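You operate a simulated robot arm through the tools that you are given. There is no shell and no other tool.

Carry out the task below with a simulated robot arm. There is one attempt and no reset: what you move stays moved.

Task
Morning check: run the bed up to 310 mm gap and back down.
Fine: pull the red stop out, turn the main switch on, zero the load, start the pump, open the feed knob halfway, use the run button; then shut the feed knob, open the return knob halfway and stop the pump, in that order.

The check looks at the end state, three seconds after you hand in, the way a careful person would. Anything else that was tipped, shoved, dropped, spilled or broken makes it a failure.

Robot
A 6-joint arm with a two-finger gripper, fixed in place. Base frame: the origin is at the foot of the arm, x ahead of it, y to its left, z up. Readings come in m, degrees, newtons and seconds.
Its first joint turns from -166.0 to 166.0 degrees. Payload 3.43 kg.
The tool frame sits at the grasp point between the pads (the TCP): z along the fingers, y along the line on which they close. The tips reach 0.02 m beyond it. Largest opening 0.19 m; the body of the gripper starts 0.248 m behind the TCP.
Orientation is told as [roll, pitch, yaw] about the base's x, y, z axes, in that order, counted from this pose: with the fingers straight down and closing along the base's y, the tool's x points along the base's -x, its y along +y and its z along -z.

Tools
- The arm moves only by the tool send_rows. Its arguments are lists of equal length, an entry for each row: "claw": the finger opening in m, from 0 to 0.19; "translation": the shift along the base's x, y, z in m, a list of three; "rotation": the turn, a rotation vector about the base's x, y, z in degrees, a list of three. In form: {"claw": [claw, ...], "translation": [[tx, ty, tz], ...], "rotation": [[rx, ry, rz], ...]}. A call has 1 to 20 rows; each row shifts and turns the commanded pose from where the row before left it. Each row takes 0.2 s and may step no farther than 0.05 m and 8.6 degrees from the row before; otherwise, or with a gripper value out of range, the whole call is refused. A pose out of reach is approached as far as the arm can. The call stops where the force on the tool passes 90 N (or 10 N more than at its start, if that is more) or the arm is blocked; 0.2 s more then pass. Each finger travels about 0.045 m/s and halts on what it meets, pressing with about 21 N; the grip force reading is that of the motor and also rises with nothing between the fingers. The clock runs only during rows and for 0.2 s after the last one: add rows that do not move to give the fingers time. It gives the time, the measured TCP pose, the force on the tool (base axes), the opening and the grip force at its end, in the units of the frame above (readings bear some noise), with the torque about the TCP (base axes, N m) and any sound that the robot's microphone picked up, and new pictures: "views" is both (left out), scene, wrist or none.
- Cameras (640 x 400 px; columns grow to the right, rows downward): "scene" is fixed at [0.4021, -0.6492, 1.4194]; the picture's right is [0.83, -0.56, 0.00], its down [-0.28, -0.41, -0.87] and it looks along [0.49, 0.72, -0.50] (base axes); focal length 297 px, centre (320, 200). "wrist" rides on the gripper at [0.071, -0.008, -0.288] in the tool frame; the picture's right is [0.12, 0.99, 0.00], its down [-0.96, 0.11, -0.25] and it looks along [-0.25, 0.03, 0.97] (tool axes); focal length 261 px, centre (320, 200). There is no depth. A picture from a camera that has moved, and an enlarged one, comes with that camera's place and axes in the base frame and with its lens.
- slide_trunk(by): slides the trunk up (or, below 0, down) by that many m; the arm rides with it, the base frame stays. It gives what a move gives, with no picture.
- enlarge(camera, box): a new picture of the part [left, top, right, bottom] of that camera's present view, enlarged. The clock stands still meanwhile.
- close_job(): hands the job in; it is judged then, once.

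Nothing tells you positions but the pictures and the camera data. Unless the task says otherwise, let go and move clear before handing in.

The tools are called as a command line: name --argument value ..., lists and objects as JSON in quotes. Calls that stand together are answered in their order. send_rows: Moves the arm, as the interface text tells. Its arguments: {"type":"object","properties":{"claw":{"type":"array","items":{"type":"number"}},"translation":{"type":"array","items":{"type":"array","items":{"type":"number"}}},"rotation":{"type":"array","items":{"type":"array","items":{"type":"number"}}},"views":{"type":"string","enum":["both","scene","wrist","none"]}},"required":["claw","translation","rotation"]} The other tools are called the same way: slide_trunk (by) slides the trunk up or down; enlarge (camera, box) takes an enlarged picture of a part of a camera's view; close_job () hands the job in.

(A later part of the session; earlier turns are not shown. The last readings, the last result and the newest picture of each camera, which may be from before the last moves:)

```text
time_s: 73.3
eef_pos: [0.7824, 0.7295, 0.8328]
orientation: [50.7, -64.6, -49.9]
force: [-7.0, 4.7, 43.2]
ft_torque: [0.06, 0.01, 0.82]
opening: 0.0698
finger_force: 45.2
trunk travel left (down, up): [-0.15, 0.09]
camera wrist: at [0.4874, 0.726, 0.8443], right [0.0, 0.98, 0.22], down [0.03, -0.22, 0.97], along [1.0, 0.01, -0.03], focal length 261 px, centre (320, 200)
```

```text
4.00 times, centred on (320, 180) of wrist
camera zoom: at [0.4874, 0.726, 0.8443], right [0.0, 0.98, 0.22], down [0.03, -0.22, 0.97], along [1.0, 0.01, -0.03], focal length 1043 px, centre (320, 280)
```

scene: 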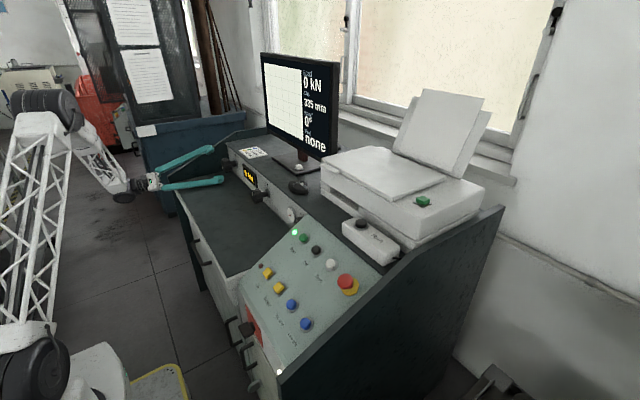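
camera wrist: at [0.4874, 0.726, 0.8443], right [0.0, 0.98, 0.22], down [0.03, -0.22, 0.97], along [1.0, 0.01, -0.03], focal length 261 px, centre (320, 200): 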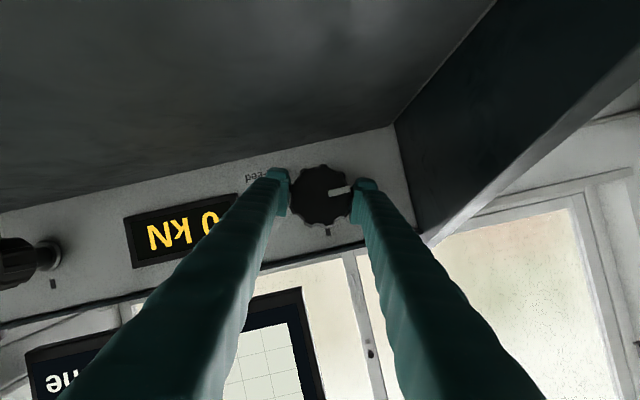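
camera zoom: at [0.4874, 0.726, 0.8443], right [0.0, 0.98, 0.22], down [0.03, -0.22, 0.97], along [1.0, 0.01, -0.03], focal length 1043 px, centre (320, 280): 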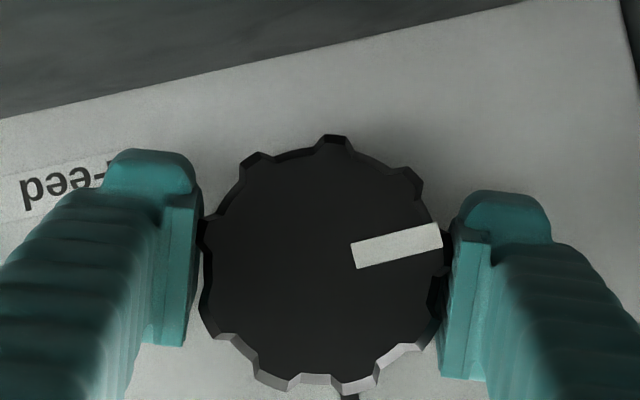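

The mark is at ≈91°, i.e. half open. I'll release, back off and confirm.

send_rows --claw '[0.08, 0.1, 0.1, 0.1, 0.1, 0.1]' --translation '[[0, 0, 0], [0, 0, 0], [0, 0, 0], [-0.03, 0, 0], [-0.04, 0, 0], [-0.02, 0, 0.02]]' --rotation '[[0, 0, 0], [0, 0, 0], [0, 0, 0], [0, 0, 0], [0, 0, 0], [0, 0, 0]]' --views "both"

enlarge --camera "wrist" --box '[240, 130, 400, 230]'

enlarge --camera "scene" --box '[170, 60, 350, 210]'

```text
time_s: 74.7
eef_pos: [0.6943, 0.7286, 0.8499]
orientation: [50.1, -64.7, -49.5]
force: [0.7, -0.3, -0.9]
ft_torque: [-0.01, -0.11, -0.04]
opening: 0.0998
finger_force: 0.1
trunk travel left (down, up): [-0.15, 0.09]
camera wrist: at [0.3988, 0.727, 0.8626], right [0.0, 0.98, 0.22], down [0.03, -0.22, 0.98], along [1.0, 0.01, -0.03], focal length 261 px, centre (320, 200)
```

scene: 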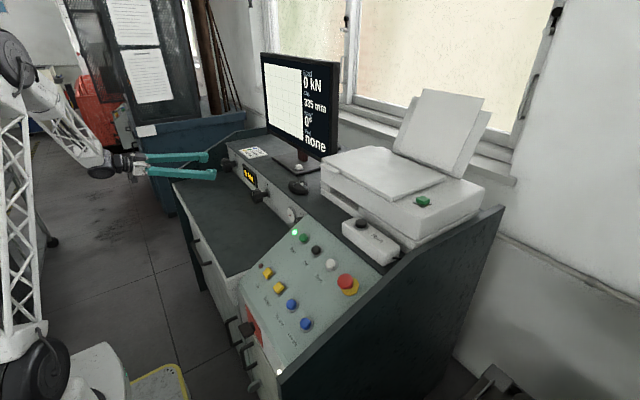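
wrist: 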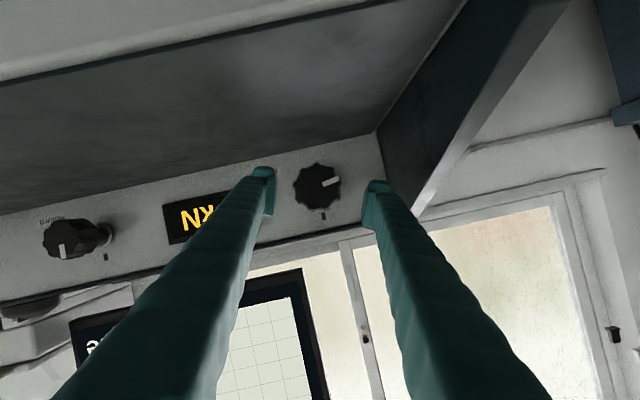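

```text
4.00 times, centred on (320, 180) of wrist
camera zoom: at [0.3988, 0.727, 0.8626], right [0.0, 0.98, 0.22], down [0.03, -0.22, 0.98], along [1.0, 0.01, -0.03], focal length 1043 px, centre (320, 280)
```

zoom: 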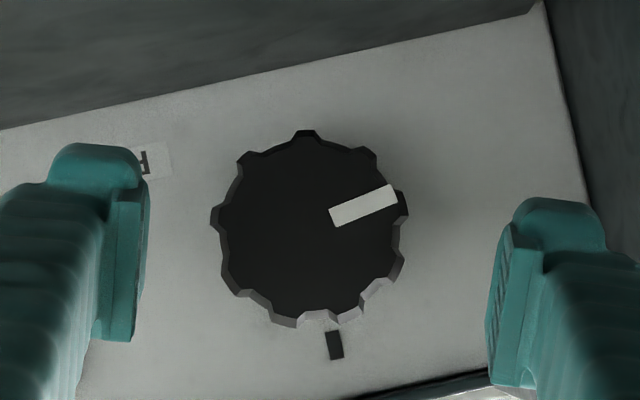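

```text
2.67 times, centred on (260, 135) of scene
camera zoom: at [0.4021, -0.6492, 1.4194], right [0.83, -0.56, 0.0], down [-0.28, -0.41, -0.87], along [0.49, 0.72, -0.5], focal length 792 px, centre (480, 373)
```

zoom: 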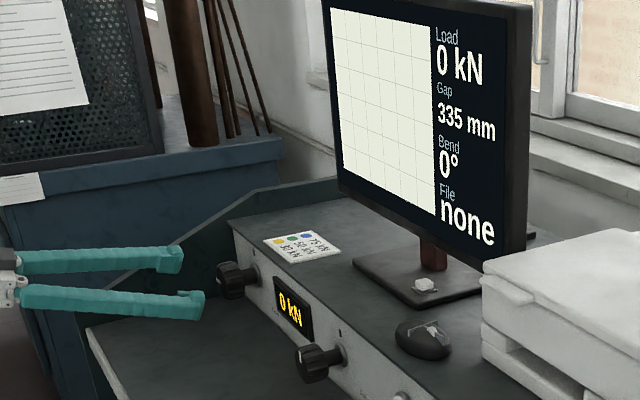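

On release the knob shifted to roughly 98° because I was preloaded vertically. I'll re-grip with better centring and trim it to 90°.

send_rows --claw '[0.1, 0.1, 0.1, 0.1, 0.1, 0.1]' --translation '[[0, 0, -0.0164], [0, 0, 0], [0.04, 0, 0], [0.03, 0, 0], [0.019, 0, 0], [0, 0, 0]]' --rotation '[[-8, 0, 0], [-8, 0, 0], [0, 0, 0], [0, 0, 0], [0, 0, 0], [0, 0, 0]]' --views "none"

enlarge --camera "wrist" --box '[240, 130, 400, 230]'

```text
time_s: 76.1
eef_pos: [0.7807, 0.7289, 0.8354]
orientation: [11.2, -73.5, -12.7]
force: [-0.8, 0.6, 0.0]
ft_torque: [0.03, 0.01, 0.0]
opening: 0.1
finger_force: 0.0
trunk travel left (down, up): [-0.15, 0.09]
```

```text
4.00 times, centred on (320, 180) of wrist
camera zoom: at [0.4863, 0.7302, 0.8469], right [0.0, 1.0, -0.06], down [0.03, 0.06, 1.0], along [1.0, 0.0, -0.03], focal length 1043 px, centre (320, 280)
```

zoom: 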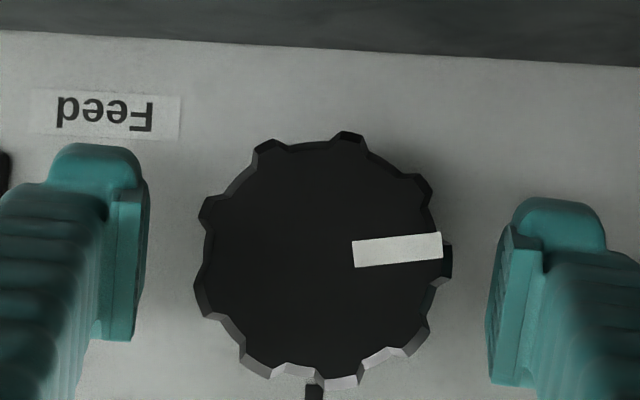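

send_rows --claw '[0.08, 0.06, 0.05, 0.05, 0.05, 0.05, 0.05]' --translation '[[0, 0, 0], [0, 0, 0], [0, 0, 0], [0, 0, 0], [0, 0, 0], [0, 0, 0], [0, 0, 0]]' --rotation '[[0, 0, 0], [0, 0, 0], [0, 0, 0], [0, 0, 0], [4.5, 0, 0], [4.5, 0, 0], [0, 0, 0]]' --views "none"

enlarge --camera "wrist" --box '[240, 130, 400, 230]'

```text
time_s: 77.7
eef_pos: [0.7809, 0.7301, 0.8345]
orientation: [37.2, -69.5, -37.4]
force: [-11.1, -14.0, -3.1]
ft_torque: [-0.03, -0.36, 0.97]
opening: 0.0702
finger_force: 45.1
trunk travel left (down, up): [-0.15, 0.09]
```

```text
4.00 times, centred on (320, 180) of wrist
camera zoom: at [0.4862, 0.7278, 0.8468], right [0.0, 1.0, 0.1], down [0.03, -0.1, 0.99], along [1.0, 0.0, -0.03], focal length 1043 px, centre (320, 280)
```

zoom: 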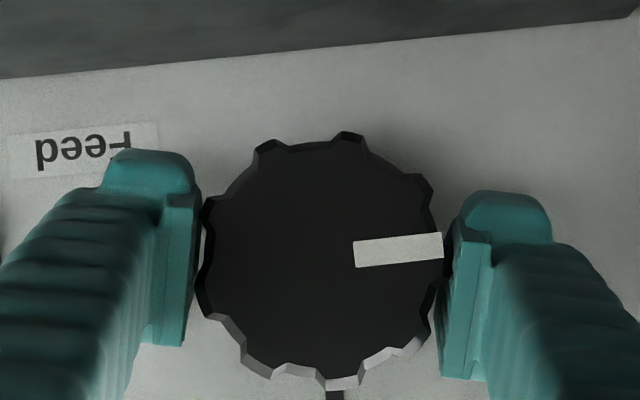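

Now ≈90°. Releasing gently and rechecking.

send_rows --claw '[0.075, 0.09, 0.1, 0.1, 0.1]' --translation '[[0, -0.001, 0], [0, 0, 0], [0, 0, 0], [-0.03, 0, 0], [-0.03, 0, 0]]' --rotation '[[0, 0, 0], [0, 0, 0], [0, 0, 0], [0, 0, 0], [0, 0, 0]]' --views "none"

enlarge --camera "wrist" --box '[240, 130, 400, 230]'

```text
time_s: 78.9
eef_pos: [0.7214, 0.7265, 0.8335]
orientation: [37.1, -69.5, -37.4]
force: [-0.1, -0.2, -0.2]
ft_torque: [0.03, 0.0, 0.03]
opening: 0.0999
finger_force: 0.1
trunk travel left (down, up): [-0.15, 0.09]
```

```text
4.00 times, centred on (320, 180) of wrist
camera zoom: at [0.4268, 0.7249, 0.8453], right [0.0, 1.0, 0.1], down [0.03, -0.1, 0.99], along [1.0, 0.0, -0.03], focal length 1043 px, centre (320, 280)
```

zoom: 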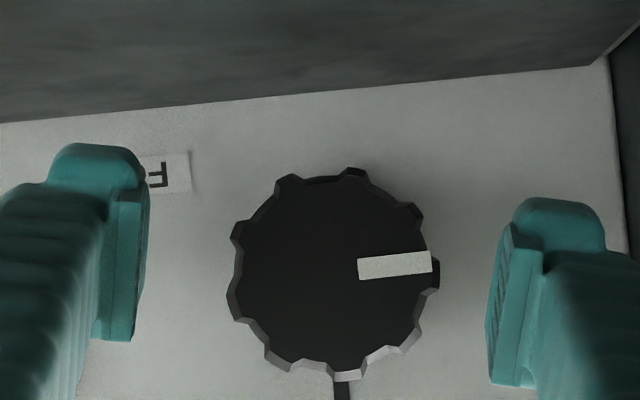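

Feed is half open (≈91°). Next the Run button on the white box near (0.864, −0.163, 0.962); I'll travel back over with the tool turning nearly vertical.

send_rows --claw '[0.1, 0.1, 0.08, 0.04, 0.0, 0.0, 0.0, 0.0, 0.0, 0.0, 0.0, 0.0, 0.0, 0.0, 0.0, 0.0, 0.0, 0.0, 0.0, 0.0]' --translation '[[-0.04, 0, 0.025], [-0.03, 0, 0.035], [0.003, -0.047, 0.008], [0.003, -0.047, 0.008], [0.003, -0.047, 0.008], [0.003, -0.047, 0.008], [0.003, -0.047, 0.008], [0.003, -0.047, 0.008], [0.003, -0.047, 0.008], [0.003, -0.047, 0.008], [0.003, -0.047, 0.008], [0.003, -0.047, 0.008], [0.003, -0.047, 0.008], [0.003, -0.047, 0.008], [0.003, -0.047, 0.008], [0.003, -0.047, 0.008], [0.003, -0.047, 0.008], [0.003, -0.047, 0.008], [0.003, -0.047, 0.008], [0.003, -0.047, 0.008]]' --rotation '[[-6, 0, 0], [-6, 0, 0], [0, 3.33, 0], [0, 3.33, 0], [0, 3.33, 0], [0, 3.33, 0], [0, 3.33, 0], [0, 3.33, 0], [0, 3.33, 0], [0, 3.33, 0], [0, 3.33, 0], [0, 3.33, 0], [0, 3.33, 0], [0, 3.33, 0], [0, 3.33, 0], [0, 3.33, 0], [0, 3.33, 0], [0, 3.33, 0], [0, 3.33, 0], [0, 3.33, 0]]' --views "both"

```text
time_s: 83.1
eef_pos: [0.7061, -0.1178, 1.0408]
orientation: [-1.6, -13.9, -0.8]
force: [-0.9, 0.7, 0.8]
ft_torque: [-0.1, -0.1, -0.03]
opening: 0.0
finger_force: 21.0
trunk travel left (down, up): [-0.15, 0.09]
camera wrist: at [0.5696, -0.1175, 1.3023], right [-0.1, 0.99, -0.06], down [0.88, 0.11, 0.47], along [0.47, 0.0, -0.88], focal length 261 px, centre (320, 200)
```

scene: 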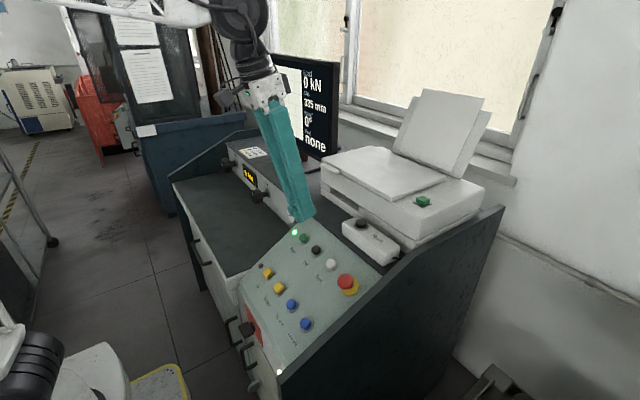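
wrist: 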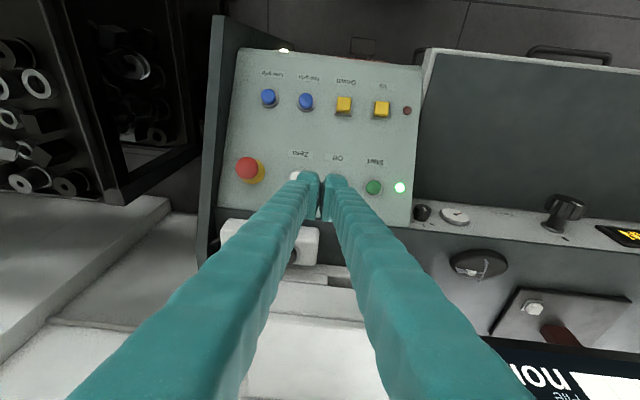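

send_rows --claw '[0.0, 0.0, 0.0, 0.0, 0.0]' --translation '[[0.038, -0.0113, -0.003], [0.038, -0.0113, -0.005], [0.038, -0.0113, -0.005], [0.038, -0.0113, -0.005], [0, 0, 0]]' --rotation '[[1.6, 0, 0.8], [0, 0, 0], [0, 0, 0], [0, 0, 0], [0, 0, 0]]' --views "both"

enlarge --camera "scene" --box '[310, 190, 410, 270]'

enlarge --camera "wrist" --box '[240, 130, 400, 230]'

```text
time_s: 84.3
eef_pos: [0.8601, -0.1628, 1.0203]
orientation: [0.0, -13.9, -0.4]
force: [-0.1, -0.5, 0.3]
ft_torque: [0.0, 0.01, 0.04]
opening: 0.0
finger_force: 20.9
trunk travel left (down, up): [-0.15, 0.09]
camera wrist: at [0.7234, -0.171, 1.2821], right [-0.11, 0.99, -0.03], down [0.88, 0.11, 0.47], along [0.47, 0.03, -0.88], focal length 261 px, centre (320, 200)
```

scene: 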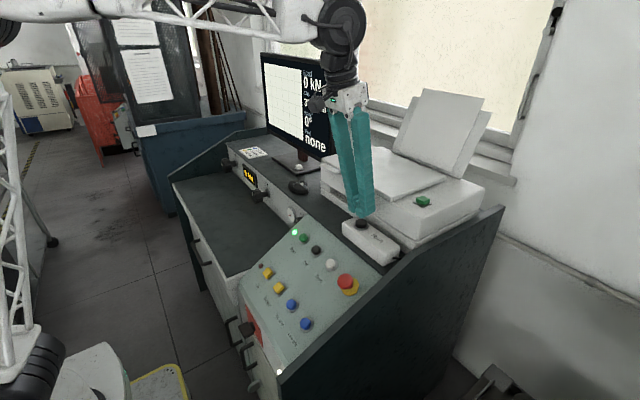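
wrist: 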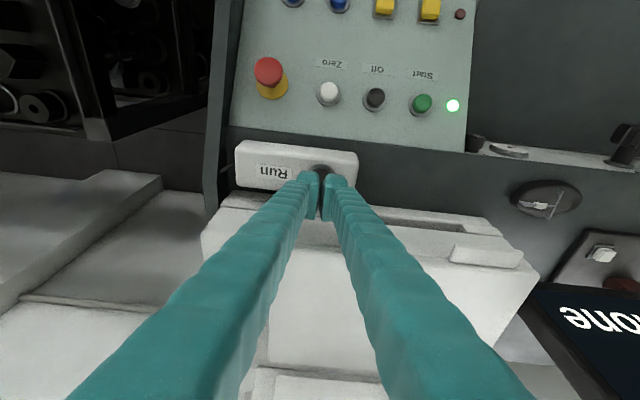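

```text
5.00 times, centred on (360, 230) of scene
camera zoom: at [0.4021, -0.6492, 1.4194], right [0.83, -0.56, 0.0], down [-0.28, -0.41, -0.87], along [0.49, 0.72, -0.5], focal length 1485 px, centre (120, 50)
```

zoom: 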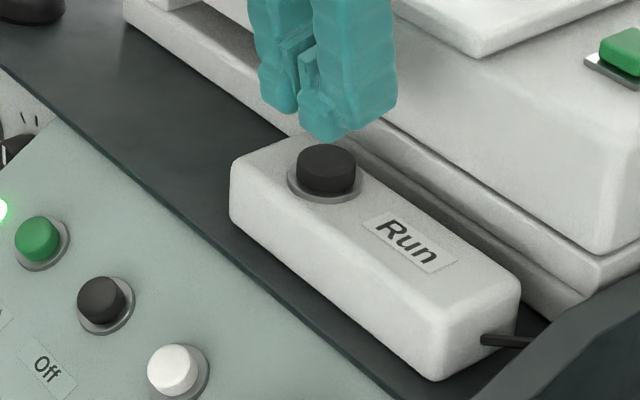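

```text
4.00 times, centred on (320, 180) of wrist
camera zoom: at [0.7234, -0.171, 1.2821], right [-0.11, 0.99, -0.03], down [0.88, 0.11, 0.47], along [0.47, 0.03, -0.88], focal length 1043 px, centre (320, 280)
```

zoom: 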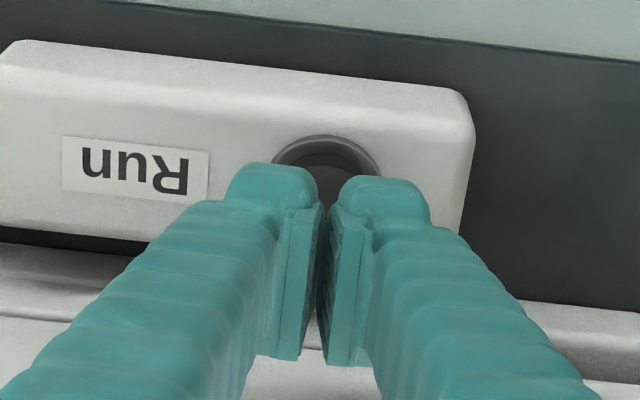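

Aligned with Run. Before pressing, I'll check whether the gap reading stays visible from the scene camera.

enlarge --camera "scene" --box '[255, 50, 345, 170]'

```text
3.33 times, centred on (300, 110) of scene
camera zoom: at [0.4021, -0.6492, 1.4194], right [0.83, -0.56, 0.0], down [-0.28, -0.41, -0.87], along [0.49, 0.72, -0.5], focal length 990 px, centre (387, 500)
```

zoom: 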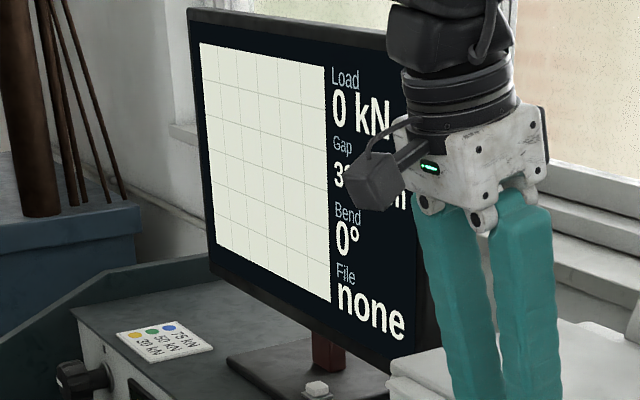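

The wrist camera housing hides the gap digits, so I'll tilt the tool the other way (about +8°) to move it out of the line of sight.

send_rows --claw '[0.0, 0.0, 0.0, 0.0]' --translation '[[0.002, 0, 0], [0.002, 0, 0], [0.0015, 0, 0], [0, 0, 0]]' --rotation '[[0, 7.4, 0], [0, 7.4, 0], [0, 7.4, 0], [0, 0, 0]]' --views "scene"

enlarge --camera "scene" --box '[255, 50, 345, 170]'

enlarge --camera "scene" --box '[310, 190, 410, 270]'

```text
time_s: 85.3
eef_pos: [0.8627, -0.1637, 1.0184]
orientation: [-0.1, 8.3, -0.4]
force: [0.6, 0.1, -0.1]
ft_torque: [0.02, 0.16, -0.01]
opening: 0.0
finger_force: 20.9
trunk travel left (down, up): [-0.15, 0.09]
```

scene: 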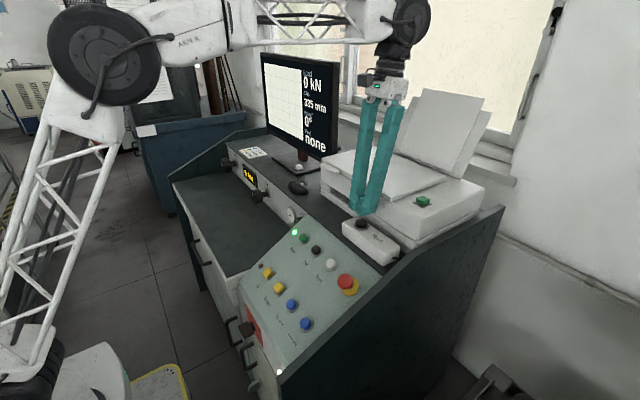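

```text
3.33 times, centred on (300, 110) of scene
camera zoom: at [0.4021, -0.6492, 1.4194], right [0.83, -0.56, 0.0], down [-0.28, -0.41, -0.87], along [0.49, 0.72, -0.5], focal length 990 px, centre (387, 500)
```

zoom: 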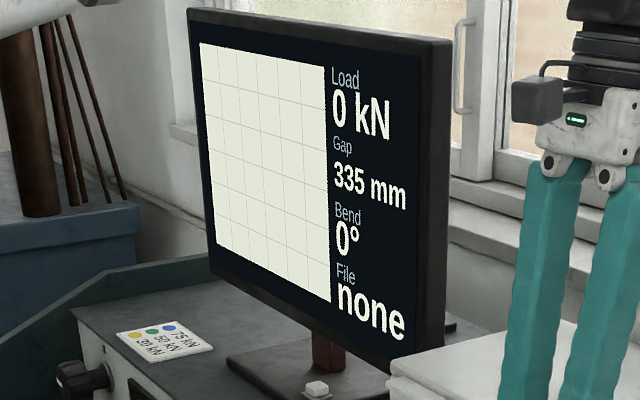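

```text
5.00 times, centred on (360, 230) of scene
camera zoom: at [0.4021, -0.6492, 1.4194], right [0.83, -0.56, 0.0], down [-0.28, -0.41, -0.87], along [0.49, 0.72, -0.5], focal length 1485 px, centre (120, 50)
```

zoom: 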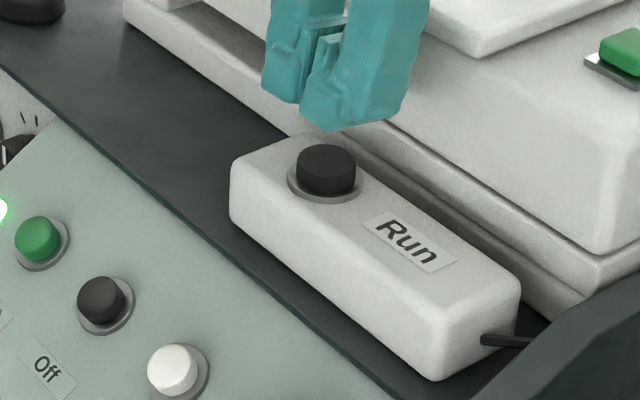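

The gap is now readable. I'll lower onto Run and press in small steps, reading the gap after each.

send_rows --claw '[0.0, 0.0, 0.0]' --translation '[[0.002, 0.001, -0.018], [0, 0, -0.012], [0, 0, 0]]' --rotation '[[0, 0, 0], [0, 0, 0], [0, 0, 0]]' --views "none"

send_rows --claw '[0.0, 0.0]' --translation '[[0, 0, -0.003], [0, 0, 0]]' --rotation '[[0, 0, 0], [0, 0, 0]]' --views "none"

enlarge --camera "scene" --box '[310, 190, 410, 270]'

```text
time_s: 86.1
eef_pos: [0.8645, -0.1613, 0.9892]
orientation: [-0.2, 8.3, -0.4]
force: [-0.4, 0.3, -0.5]
ft_torque: [-0.01, 0.02, -0.03]
opening: 0.0
finger_force: 20.9
trunk travel left (down, up): [-0.15, 0.09]
```

```text
time_s: 86.7
eef_pos: [0.8662, -0.1625, 0.9873]
orientation: [-0.1, 8.2, -0.3]
force: [-0.5, 0.0, 0.2]
ft_torque: [0.0, -0.02, -0.01]
opening: 0.0
finger_force: 20.9
trunk travel left (down, up): [-0.15, 0.09]
```

```text
5.00 times, centred on (360, 230) of scene
camera zoom: at [0.4021, -0.6492, 1.4194], right [0.83, -0.56, 0.0], down [-0.28, -0.41, -0.87], along [0.49, 0.72, -0.5], focal length 1485 px, centre (120, 50)
```

zoom: 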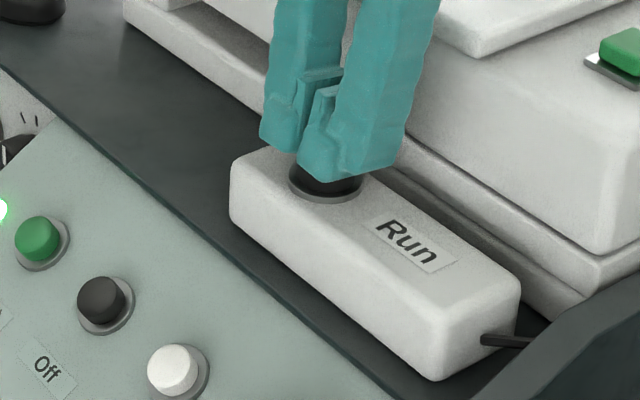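

send_rows --claw '[0.0, 0.0]' --translation '[[0, 0, -0.003], [0, 0, 0]]' --rotation '[[0, 0, 0], [0, 0, 0]]' --views "none"

send_rows --claw '[0.0, 0.0]' --translation '[[0, 0, -0.003], [0, 0, 0]]' --rotation '[[0, 0, 0], [0, 0, 0]]' --views "none"

enlarge --camera "scene" --box '[255, 50, 345, 170]'

```text
time_s: 87.3
eef_pos: [0.8654, -0.1616, 0.9845]
orientation: [0.0, 8.4, -0.3]
force: [0.0, -1.1, 1.4]
ft_torque: [-0.01, -0.03, 0.06]
opening: 0.006
finger_force: 34.5
trunk travel left (down, up): [-0.15, 0.09]
```

```text
time_s: 87.9
eef_pos: [0.8653, -0.162, 0.9809]
orientation: [-0.1, 8.2, -0.3]
force: [1.7, 0.4, 2.5]
ft_torque: [0.02, -0.09, 0.0]
opening: 0.0059
finger_force: 34.3
trunk travel left (down, up): [-0.15, 0.09]
heard: click
```

```text
3.33 times, centred on (300, 110) of scene
camera zoom: at [0.4021, -0.6492, 1.4194], right [0.83, -0.56, 0.0], down [-0.28, -0.41, -0.87], along [0.49, 0.72, -0.5], focal length 990 px, centre (387, 500)
```

zoom: 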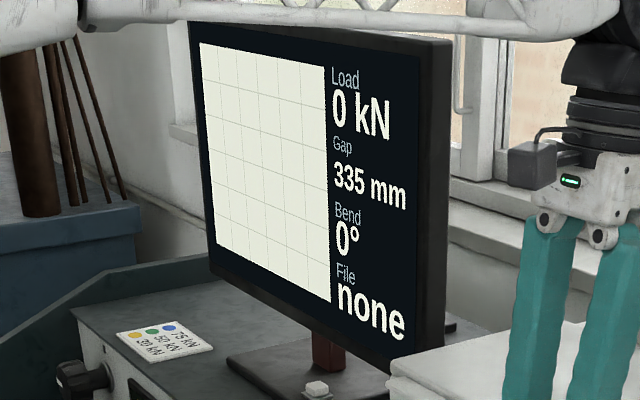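

Clicked. I'll hold still briefly and watch the gap.

send_rows --claw '[0.0]' --translation '[[0, 0, 0]]' --rotation '[[0, 0, 0]]' --views "none"

enlarge --camera "scene" --box '[255, 50, 345, 170]'

```text
time_s: 88.3
eef_pos: [0.8644, -0.1611, 0.9803]
orientation: [-0.1, 8.3, -0.3]
force: [1.2, 1.0, 2.9]
ft_torque: [0.01, -0.08, 0.02]
opening: 0.0058
finger_force: 34.3
trunk travel left (down, up): [-0.15, 0.09]
```

```text
3.33 times, centred on (300, 110) of scene
camera zoom: at [0.4021, -0.6492, 1.4194], right [0.83, -0.56, 0.0], down [-0.28, -0.41, -0.87], along [0.49, 0.72, -0.5], focal length 990 px, centre (387, 500)
```

zoom: 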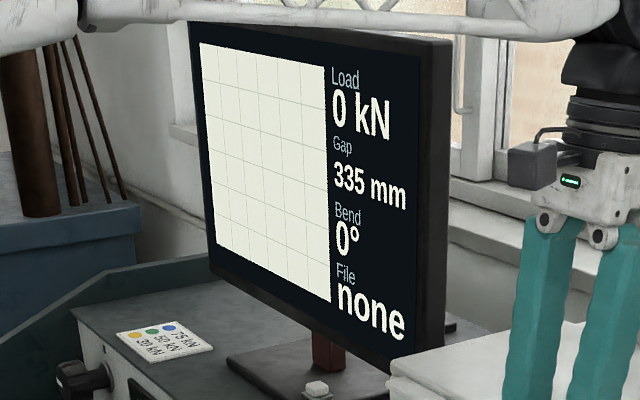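

send_rows --claw '[0.0, 0.0, 0.0, 0.0]' --translation '[[0, 0, 0], [0, 0, 0], [0, 0, 0], [0, 0, 0]]' --rotation '[[0, 0, 0], [0, 0, 0], [0, 0, 0], [0, 0, 0]]' --views "none"

enlarge --camera "scene" --box '[170, 60, 350, 210]'

```text
time_s: 89.3
eef_pos: [0.8648, -0.1627, 0.981]
orientation: [-0.1, 8.3, -0.4]
force: [1.6, 0.5, 2.1]
ft_torque: [0.0, -0.05, -0.03]
opening: 0.0059
finger_force: 34.0
trunk travel left (down, up): [-0.15, 0.09]
```

```text
2.67 times, centred on (260, 135) of scene
camera zoom: at [0.4021, -0.6492, 1.4194], right [0.83, -0.56, 0.0], down [-0.28, -0.41, -0.87], along [0.49, 0.72, -0.5], focal length 792 px, centre (480, 373)
```

zoom: 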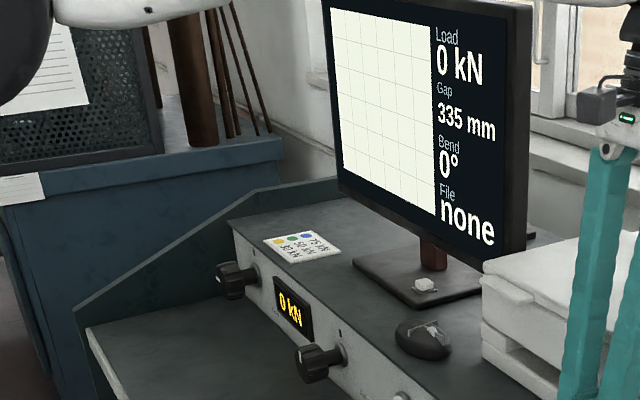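

No change yet while held. I'll wait a little longer, then release and watch.

send_rows --claw '[0.0, 0.0, 0.0, 0.0, 0.0]' --translation '[[0, 0, 0], [0, 0, 0], [0, 0, 0], [0, 0, 0], [0, 0, 0]]' --rotation '[[0, 0, 0], [0, 0, 0], [0, 0, 0], [0, 0, 0], [0, 0, 0]]' --views "scene"

enlarge --camera "scene" --box '[170, 60, 350, 210]'

enlarge --camera "scene" --box '[230, 200, 410, 350]'

```text
time_s: 90.5
eef_pos: [0.866, -0.1621, 0.9814]
orientation: [-0.1, 8.3, -0.4]
force: [-0.4, 0.3, 3.8]
ft_torque: [0.03, -0.02, 0.01]
opening: 0.0061
finger_force: 34.5
trunk travel left (down, up): [-0.15, 0.09]
```

scene: 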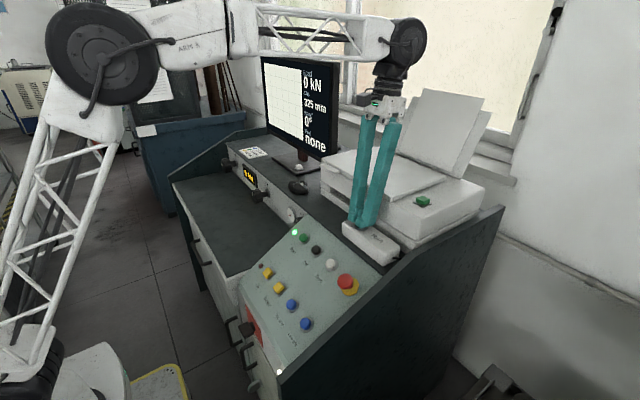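

```text
2.67 times, centred on (260, 135) of scene
camera zoom: at [0.4021, -0.6492, 1.4194], right [0.83, -0.56, 0.0], down [-0.28, -0.41, -0.87], along [0.49, 0.72, -0.5], focal length 792 px, centre (480, 373)
```

zoom: 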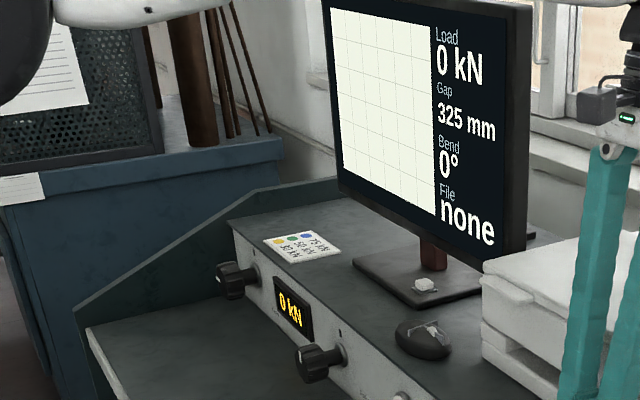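

```text
2.67 times, centred on (320, 275) of scene
camera zoom: at [0.4021, -0.6492, 1.4194], right [0.83, -0.56, 0.0], down [-0.28, -0.41, -0.87], along [0.49, 0.72, -0.5], focal length 792 px, centre (320, 0)
```

zoom: 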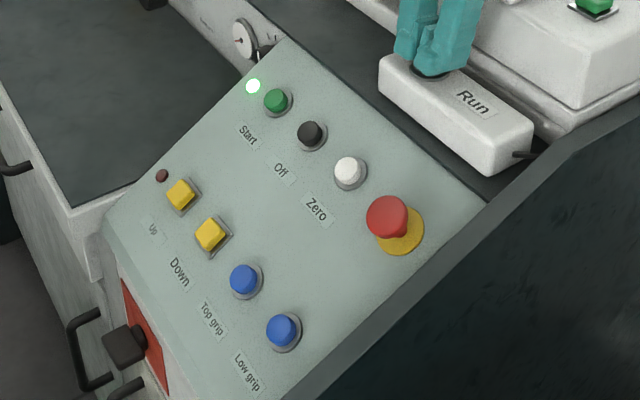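

The gap now reads 325, so the bed is rising. I'll release Run and see whether it keeps moving.

send_rows --claw '[0.0]' --translation '[[0, 0, 0.012]]' --rotation '[[0, 0, 0]]' --views "none"

enlarge --camera "scene" --box '[255, 50, 345, 170]'

```text
time_s: 90.9
eef_pos: [0.8652, -0.1625, 0.9922]
orientation: [-0.1, 8.4, -0.4]
force: [-0.3, -0.5, 0.4]
ft_torque: [0.0, 0.05, 0.02]
opening: 0.0002
finger_force: 34.3
trunk travel left (down, up): [-0.15, 0.09]
```

```text
3.33 times, centred on (300, 110) of scene
camera zoom: at [0.4021, -0.6492, 1.4194], right [0.83, -0.56, 0.0], down [-0.28, -0.41, -0.87], along [0.49, 0.72, -0.5], focal length 990 px, centre (387, 500)
```

zoom: 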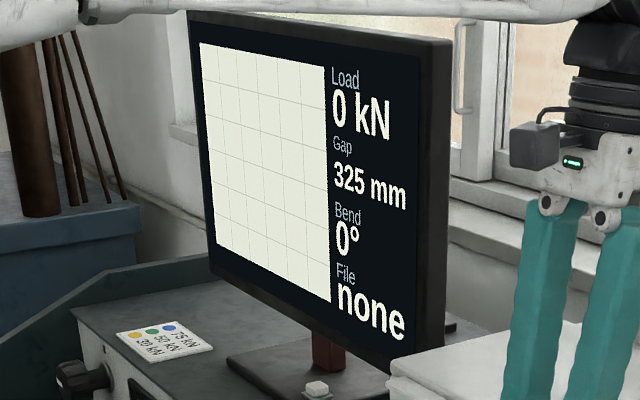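

send_rows --claw '[0.0]' --translation '[[0, 0, 0]]' --rotation '[[0, 0, 0]]' --views "none"

enlarge --camera "scene" --box '[255, 50, 345, 170]'

```text
time_s: 91.3
eef_pos: [0.8643, -0.1625, 0.9933]
orientation: [-0.1, 8.4, -0.5]
force: [0.0, 0.1, -0.8]
ft_torque: [0.01, 0.01, 0.02]
opening: 0.0
finger_force: 34.1
trunk travel left (down, up): [-0.15, 0.09]
```

```text
3.33 times, centred on (300, 110) of scene
camera zoom: at [0.4021, -0.6492, 1.4194], right [0.83, -0.56, 0.0], down [-0.28, -0.41, -0.87], along [0.49, 0.72, -0.5], focal length 990 px, centre (387, 500)
```

zoom: 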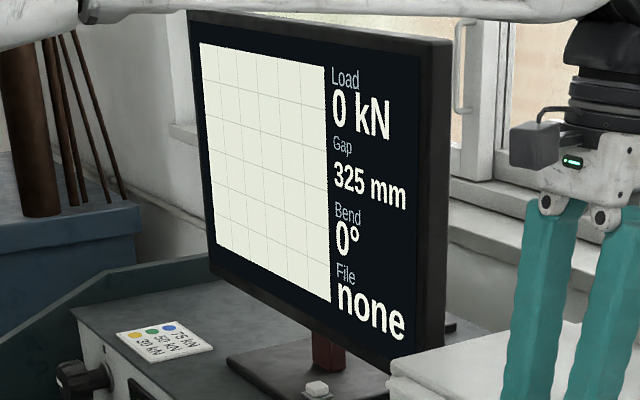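

send_rows --claw '[0.0, 0.0]' --translation '[[0, 0, 0], [0, 0, 0]]' --rotation '[[0, 0, 0], [0, 0, 0]]' --views "none"

enlarge --camera "scene" --box '[255, 50, 345, 170]'

```text
time_s: 91.9
eef_pos: [0.8657, -0.1627, 0.9912]
orientation: [0.0, 8.3, -0.5]
force: [-0.5, 0.2, -0.2]
ft_torque: [0.02, -0.01, 0.02]
opening: 0.0
finger_force: 34.2
trunk travel left (down, up): [-0.15, 0.09]
```

```text
3.33 times, centred on (300, 110) of scene
camera zoom: at [0.4021, -0.6492, 1.4194], right [0.83, -0.56, 0.0], down [-0.28, -0.41, -0.87], along [0.49, 0.72, -0.5], focal length 990 px, centre (387, 500)
```

zoom: 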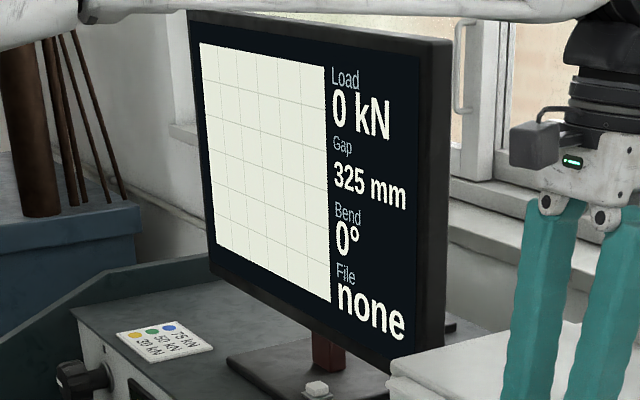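

send_rows --claw '[0.0, 0.0]' --translation '[[0, 0, 0], [0, 0, 0]]' --rotation '[[0, 0, 0], [0, 0, 0]]' --views "none"

enlarge --camera "scene" --box '[255, 50, 345, 170]'

```text
time_s: 92.5
eef_pos: [0.866, -0.1626, 0.9935]
orientation: [-0.1, 8.3, -0.4]
force: [0.5, -0.4, 0.8]
ft_torque: [0.02, 0.0, 0.01]
opening: 0.0001
finger_force: 34.4
trunk travel left (down, up): [-0.15, 0.09]
```

```text
3.33 times, centred on (300, 110) of scene
camera zoom: at [0.4021, -0.6492, 1.4194], right [0.83, -0.56, 0.0], down [-0.28, -0.41, -0.87], along [0.49, 0.72, -0.5], focal length 990 px, centre (387, 500)
```

zoom: 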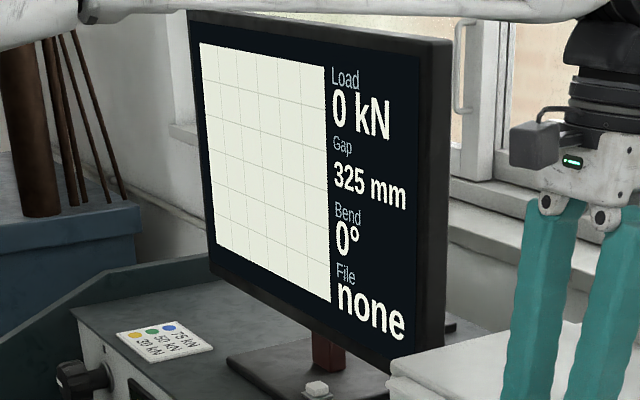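

send_rows --claw '[0.0, 0.0, 0.0]' --translation '[[0, 0, 0], [0, 0, 0], [0, 0, 0]]' --rotation '[[0, 0, 0], [0, 0, 0], [0, 0, 0]]' --views "none"

enlarge --camera "scene" --box '[255, 50, 345, 170]'

```text
time_s: 93.3
eef_pos: [0.8658, -0.1633, 0.9933]
orientation: [-0.1, 8.4, -0.3]
force: [-0.1, -1.0, -0.1]
ft_torque: [-0.03, 0.01, 0.0]
opening: 0.0002
finger_force: 34.4
trunk travel left (down, up): [-0.15, 0.09]
```

```text
3.33 times, centred on (300, 110) of scene
camera zoom: at [0.4021, -0.6492, 1.4194], right [0.83, -0.56, 0.0], down [-0.28, -0.41, -0.87], along [0.49, 0.72, -0.5], focal length 990 px, centre (387, 500)
```

zoom: 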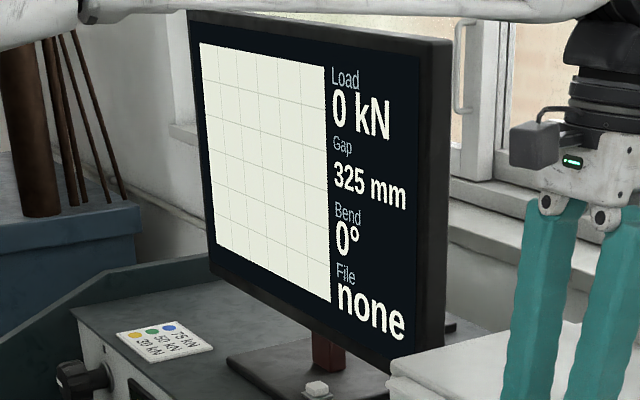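

The gap holds at 325 after release, so Run looks hold-to-run. I'll press again and watch the gap in short increments.

send_rows --claw '[0.0, 0.0]' --translation '[[0, 0, -0.012], [0, 0, 0]]' --rotation '[[0, 0, 0], [0, 0, 0]]' --views "none"

enlarge --camera "scene" --box '[255, 50, 345, 170]'

```text
time_s: 93.9
eef_pos: [0.8649, -0.1623, 0.982]
orientation: [-0.1, 8.3, -0.4]
force: [-1.2, -0.1, 2.8]
ft_torque: [-0.01, 0.03, 0.01]
opening: 0.006
finger_force: 34.6
trunk travel left (down, up): [-0.15, 0.09]
heard: click
```

```text
3.33 times, centred on (300, 110) of scene
camera zoom: at [0.4021, -0.6492, 1.4194], right [0.83, -0.56, 0.0], down [-0.28, -0.41, -0.87], along [0.49, 0.72, -0.5], focal length 990 px, centre (387, 500)
```

zoom: 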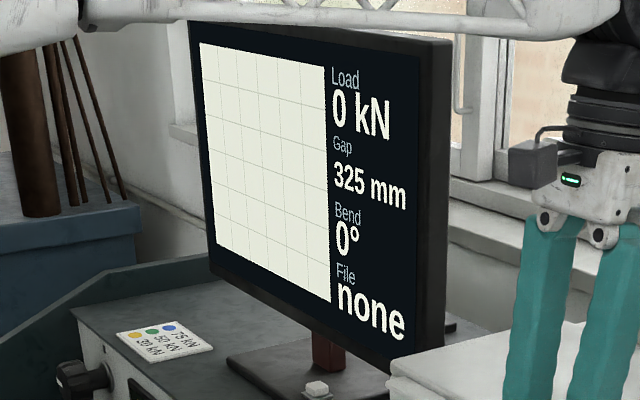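

send_rows --claw '[0.0, 0.0]' --translation '[[0, 0, 0], [0, 0, 0]]' --rotation '[[0, 0, 0], [0, 0, 0]]' --views "none"

enlarge --camera "scene" --box '[255, 50, 345, 170]'

```text
time_s: 94.5
eef_pos: [0.8657, -0.1627, 0.9815]
orientation: [0.0, 8.3, -0.4]
force: [-1.3, -0.1, 3.3]
ft_torque: [0.0, -0.01, 0.01]
opening: 0.0063
finger_force: 34.5
trunk travel left (down, up): [-0.15, 0.09]
```

```text
3.33 times, centred on (300, 110) of scene
camera zoom: at [0.4021, -0.6492, 1.4194], right [0.83, -0.56, 0.0], down [-0.28, -0.41, -0.87], along [0.49, 0.72, -0.5], focal length 990 px, centre (387, 500)
```

zoom: 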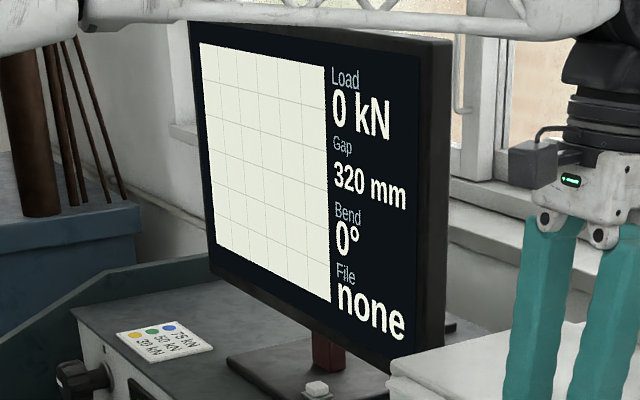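

Now 320 — the display moves in 5 mm steps. Continuing in short holds.

send_rows --claw '[0.0, 0.0]' --translation '[[0, 0, 0], [0, 0, 0]]' --rotation '[[0, 0, 0], [0, 0, 0]]' --views "none"

enlarge --camera "scene" --box '[255, 50, 345, 170]'

```text
time_s: 95.1
eef_pos: [0.8661, -0.1621, 0.9807]
orientation: [-0.1, 8.3, -0.4]
force: [-0.1, 0.3, 3.2]
ft_torque: [-0.03, -0.03, 0.04]
opening: 0.0062
finger_force: 34.1
trunk travel left (down, up): [-0.15, 0.09]
```

```text
3.33 times, centred on (300, 110) of scene
camera zoom: at [0.4021, -0.6492, 1.4194], right [0.83, -0.56, 0.0], down [-0.28, -0.41, -0.87], along [0.49, 0.72, -0.5], focal length 990 px, centre (387, 500)
```

zoom: 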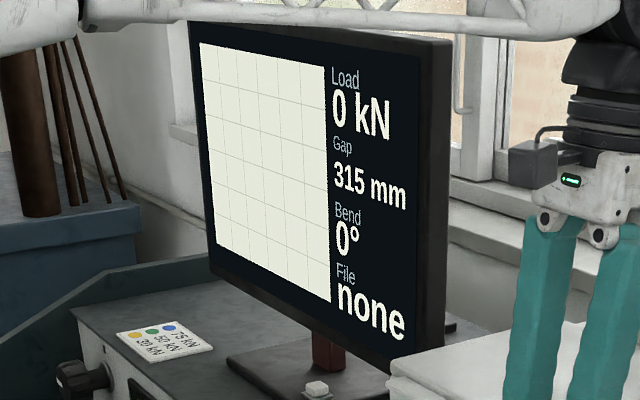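

Now 315. I'll release here and look at the settled value before a last short pulse.

send_rows --claw '[0.0]' --translation '[[0, 0, 0.01]]' --rotation '[[0, 0, 0]]' --views "none"

enlarge --camera "scene" --box '[255, 50, 345, 170]'

```text
time_s: 95.5
eef_pos: [0.8659, -0.1622, 0.9915]
orientation: [-0.1, 8.3, -0.3]
force: [0.7, 1.0, -0.6]
ft_torque: [0.02, 0.01, 0.0]
opening: 0.0001
finger_force: 34.4
trunk travel left (down, up): [-0.15, 0.09]
```

```text
3.33 times, centred on (300, 110) of scene
camera zoom: at [0.4021, -0.6492, 1.4194], right [0.83, -0.56, 0.0], down [-0.28, -0.41, -0.87], along [0.49, 0.72, -0.5], focal length 990 px, centre (387, 500)
```

zoom: 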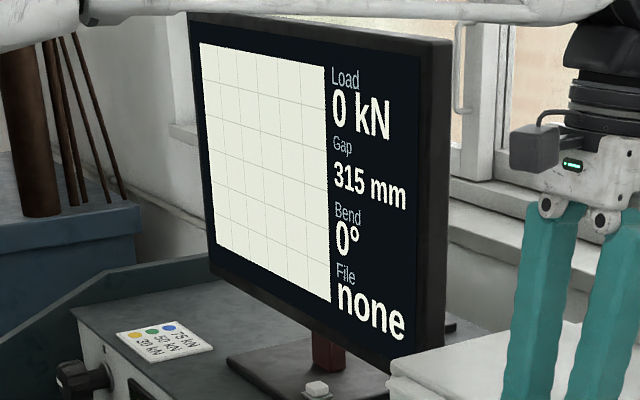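

send_rows --claw '[0.0, 0.0, 0.0]' --translation '[[0, 0, 0], [0, 0, 0], [0, 0, 0]]' --rotation '[[0, 0, 0], [0, 0, 0], [0, 0, 0]]' --views "none"

enlarge --camera "scene" --box '[255, 50, 345, 170]'

```text
time_s: 96.3
eef_pos: [0.8652, -0.1611, 0.9917]
orientation: [0.0, 8.3, -0.4]
force: [-0.7, 0.8, 0.1]
ft_torque: [-0.01, -0.01, 0.02]
opening: 0.0
finger_force: 34.1
trunk travel left (down, up): [-0.15, 0.09]
```

```text
3.33 times, centred on (300, 110) of scene
camera zoom: at [0.4021, -0.6492, 1.4194], right [0.83, -0.56, 0.0], down [-0.28, -0.41, -0.87], along [0.49, 0.72, -0.5], focal length 990 px, centre (387, 500)
```

zoom: 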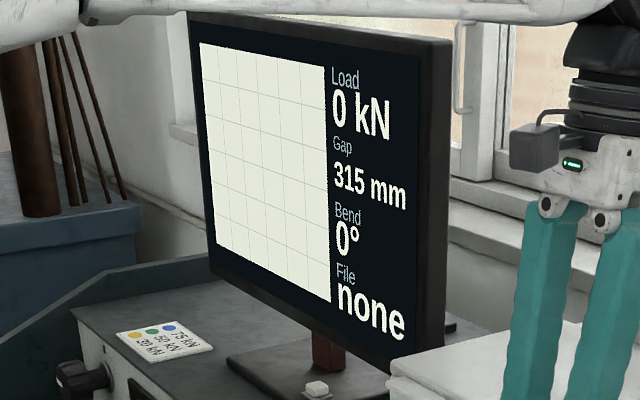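

Stable at 315. A short pulse next.

send_rows --claw '[0.0]' --translation '[[0, 0, -0.01]]' --rotation '[[0, 0, 0]]' --views "none"

enlarge --camera "scene" --box '[255, 50, 345, 170]'

```text
time_s: 96.7
eef_pos: [0.8659, -0.1619, 0.9808]
orientation: [-0.1, 8.1, -0.4]
force: [-1.2, -0.2, 3.0]
ft_torque: [-0.02, -0.04, 0.0]
opening: 0.0057
finger_force: 34.4
trunk travel left (down, up): [-0.15, 0.09]
heard: click
```

```text
3.33 times, centred on (300, 110) of scene
camera zoom: at [0.4021, -0.6492, 1.4194], right [0.83, -0.56, 0.0], down [-0.28, -0.41, -0.87], along [0.49, 0.72, -0.5], focal length 990 px, centre (387, 500)
```

zoom: 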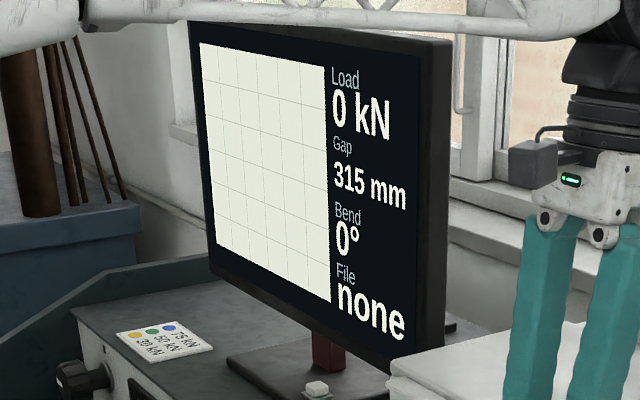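

send_rows --claw '[0.0]' --translation '[[0, 0, 0]]' --rotation '[[0, 0, 0]]' --views "none"

enlarge --camera "scene" --box '[255, 50, 345, 170]'

```text
time_s: 97.1
eef_pos: [0.8658, -0.1628, 0.9807]
orientation: [-0.1, 8.3, -0.4]
force: [-1.1, 0.6, 3.0]
ft_torque: [0.02, -0.01, 0.02]
opening: 0.006
finger_force: 34.6
trunk travel left (down, up): [-0.15, 0.09]
```

```text
3.33 times, centred on (300, 110) of scene
camera zoom: at [0.4021, -0.6492, 1.4194], right [0.83, -0.56, 0.0], down [-0.28, -0.41, -0.87], along [0.49, 0.72, -0.5], focal length 990 px, centre (387, 500)
```

zoom: 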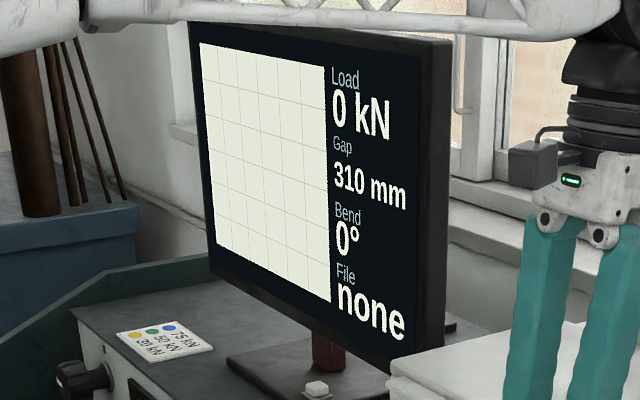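

The gap reads 310. Releasing Run now.

send_rows --claw '[0.0, 0.0]' --translation '[[0, 0, 0.02], [0, 0, 0.03]]' --rotation '[[0, 0, 0], [0, 0, 0]]' --views "none"

enlarge --camera "scene" --box '[255, 50, 345, 170]'

enlarge --camera "scene" --box '[230, 200, 410, 350]'

```text
time_s: 97.7
eef_pos: [0.8666, -0.1608, 1.0306]
orientation: [0.0, 8.3, -0.3]
force: [-0.5, -0.1, -0.1]
ft_torque: [0.01, 0.07, 0.0]
opening: 0.0
finger_force: 34.5
trunk travel left (down, up): [-0.15, 0.09]
```

```text
3.33 times, centred on (300, 110) of scene
camera zoom: at [0.4021, -0.6492, 1.4194], right [0.83, -0.56, 0.0], down [-0.28, -0.41, -0.87], along [0.49, 0.72, -0.5], focal length 990 px, centre (387, 500)
```

zoom: 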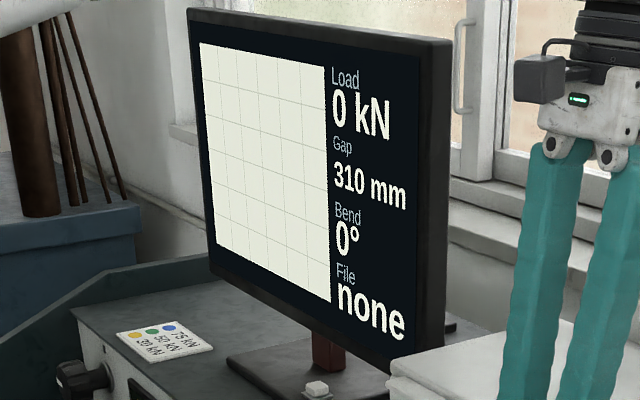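

```text
2.67 times, centred on (320, 275) of scene
camera zoom: at [0.4021, -0.6492, 1.4194], right [0.83, -0.56, 0.0], down [-0.28, -0.41, -0.87], along [0.49, 0.72, -0.5], focal length 792 px, centre (320, 0)
```

zoom: 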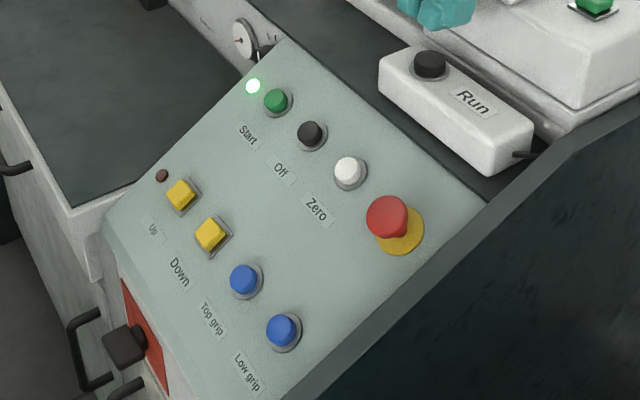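

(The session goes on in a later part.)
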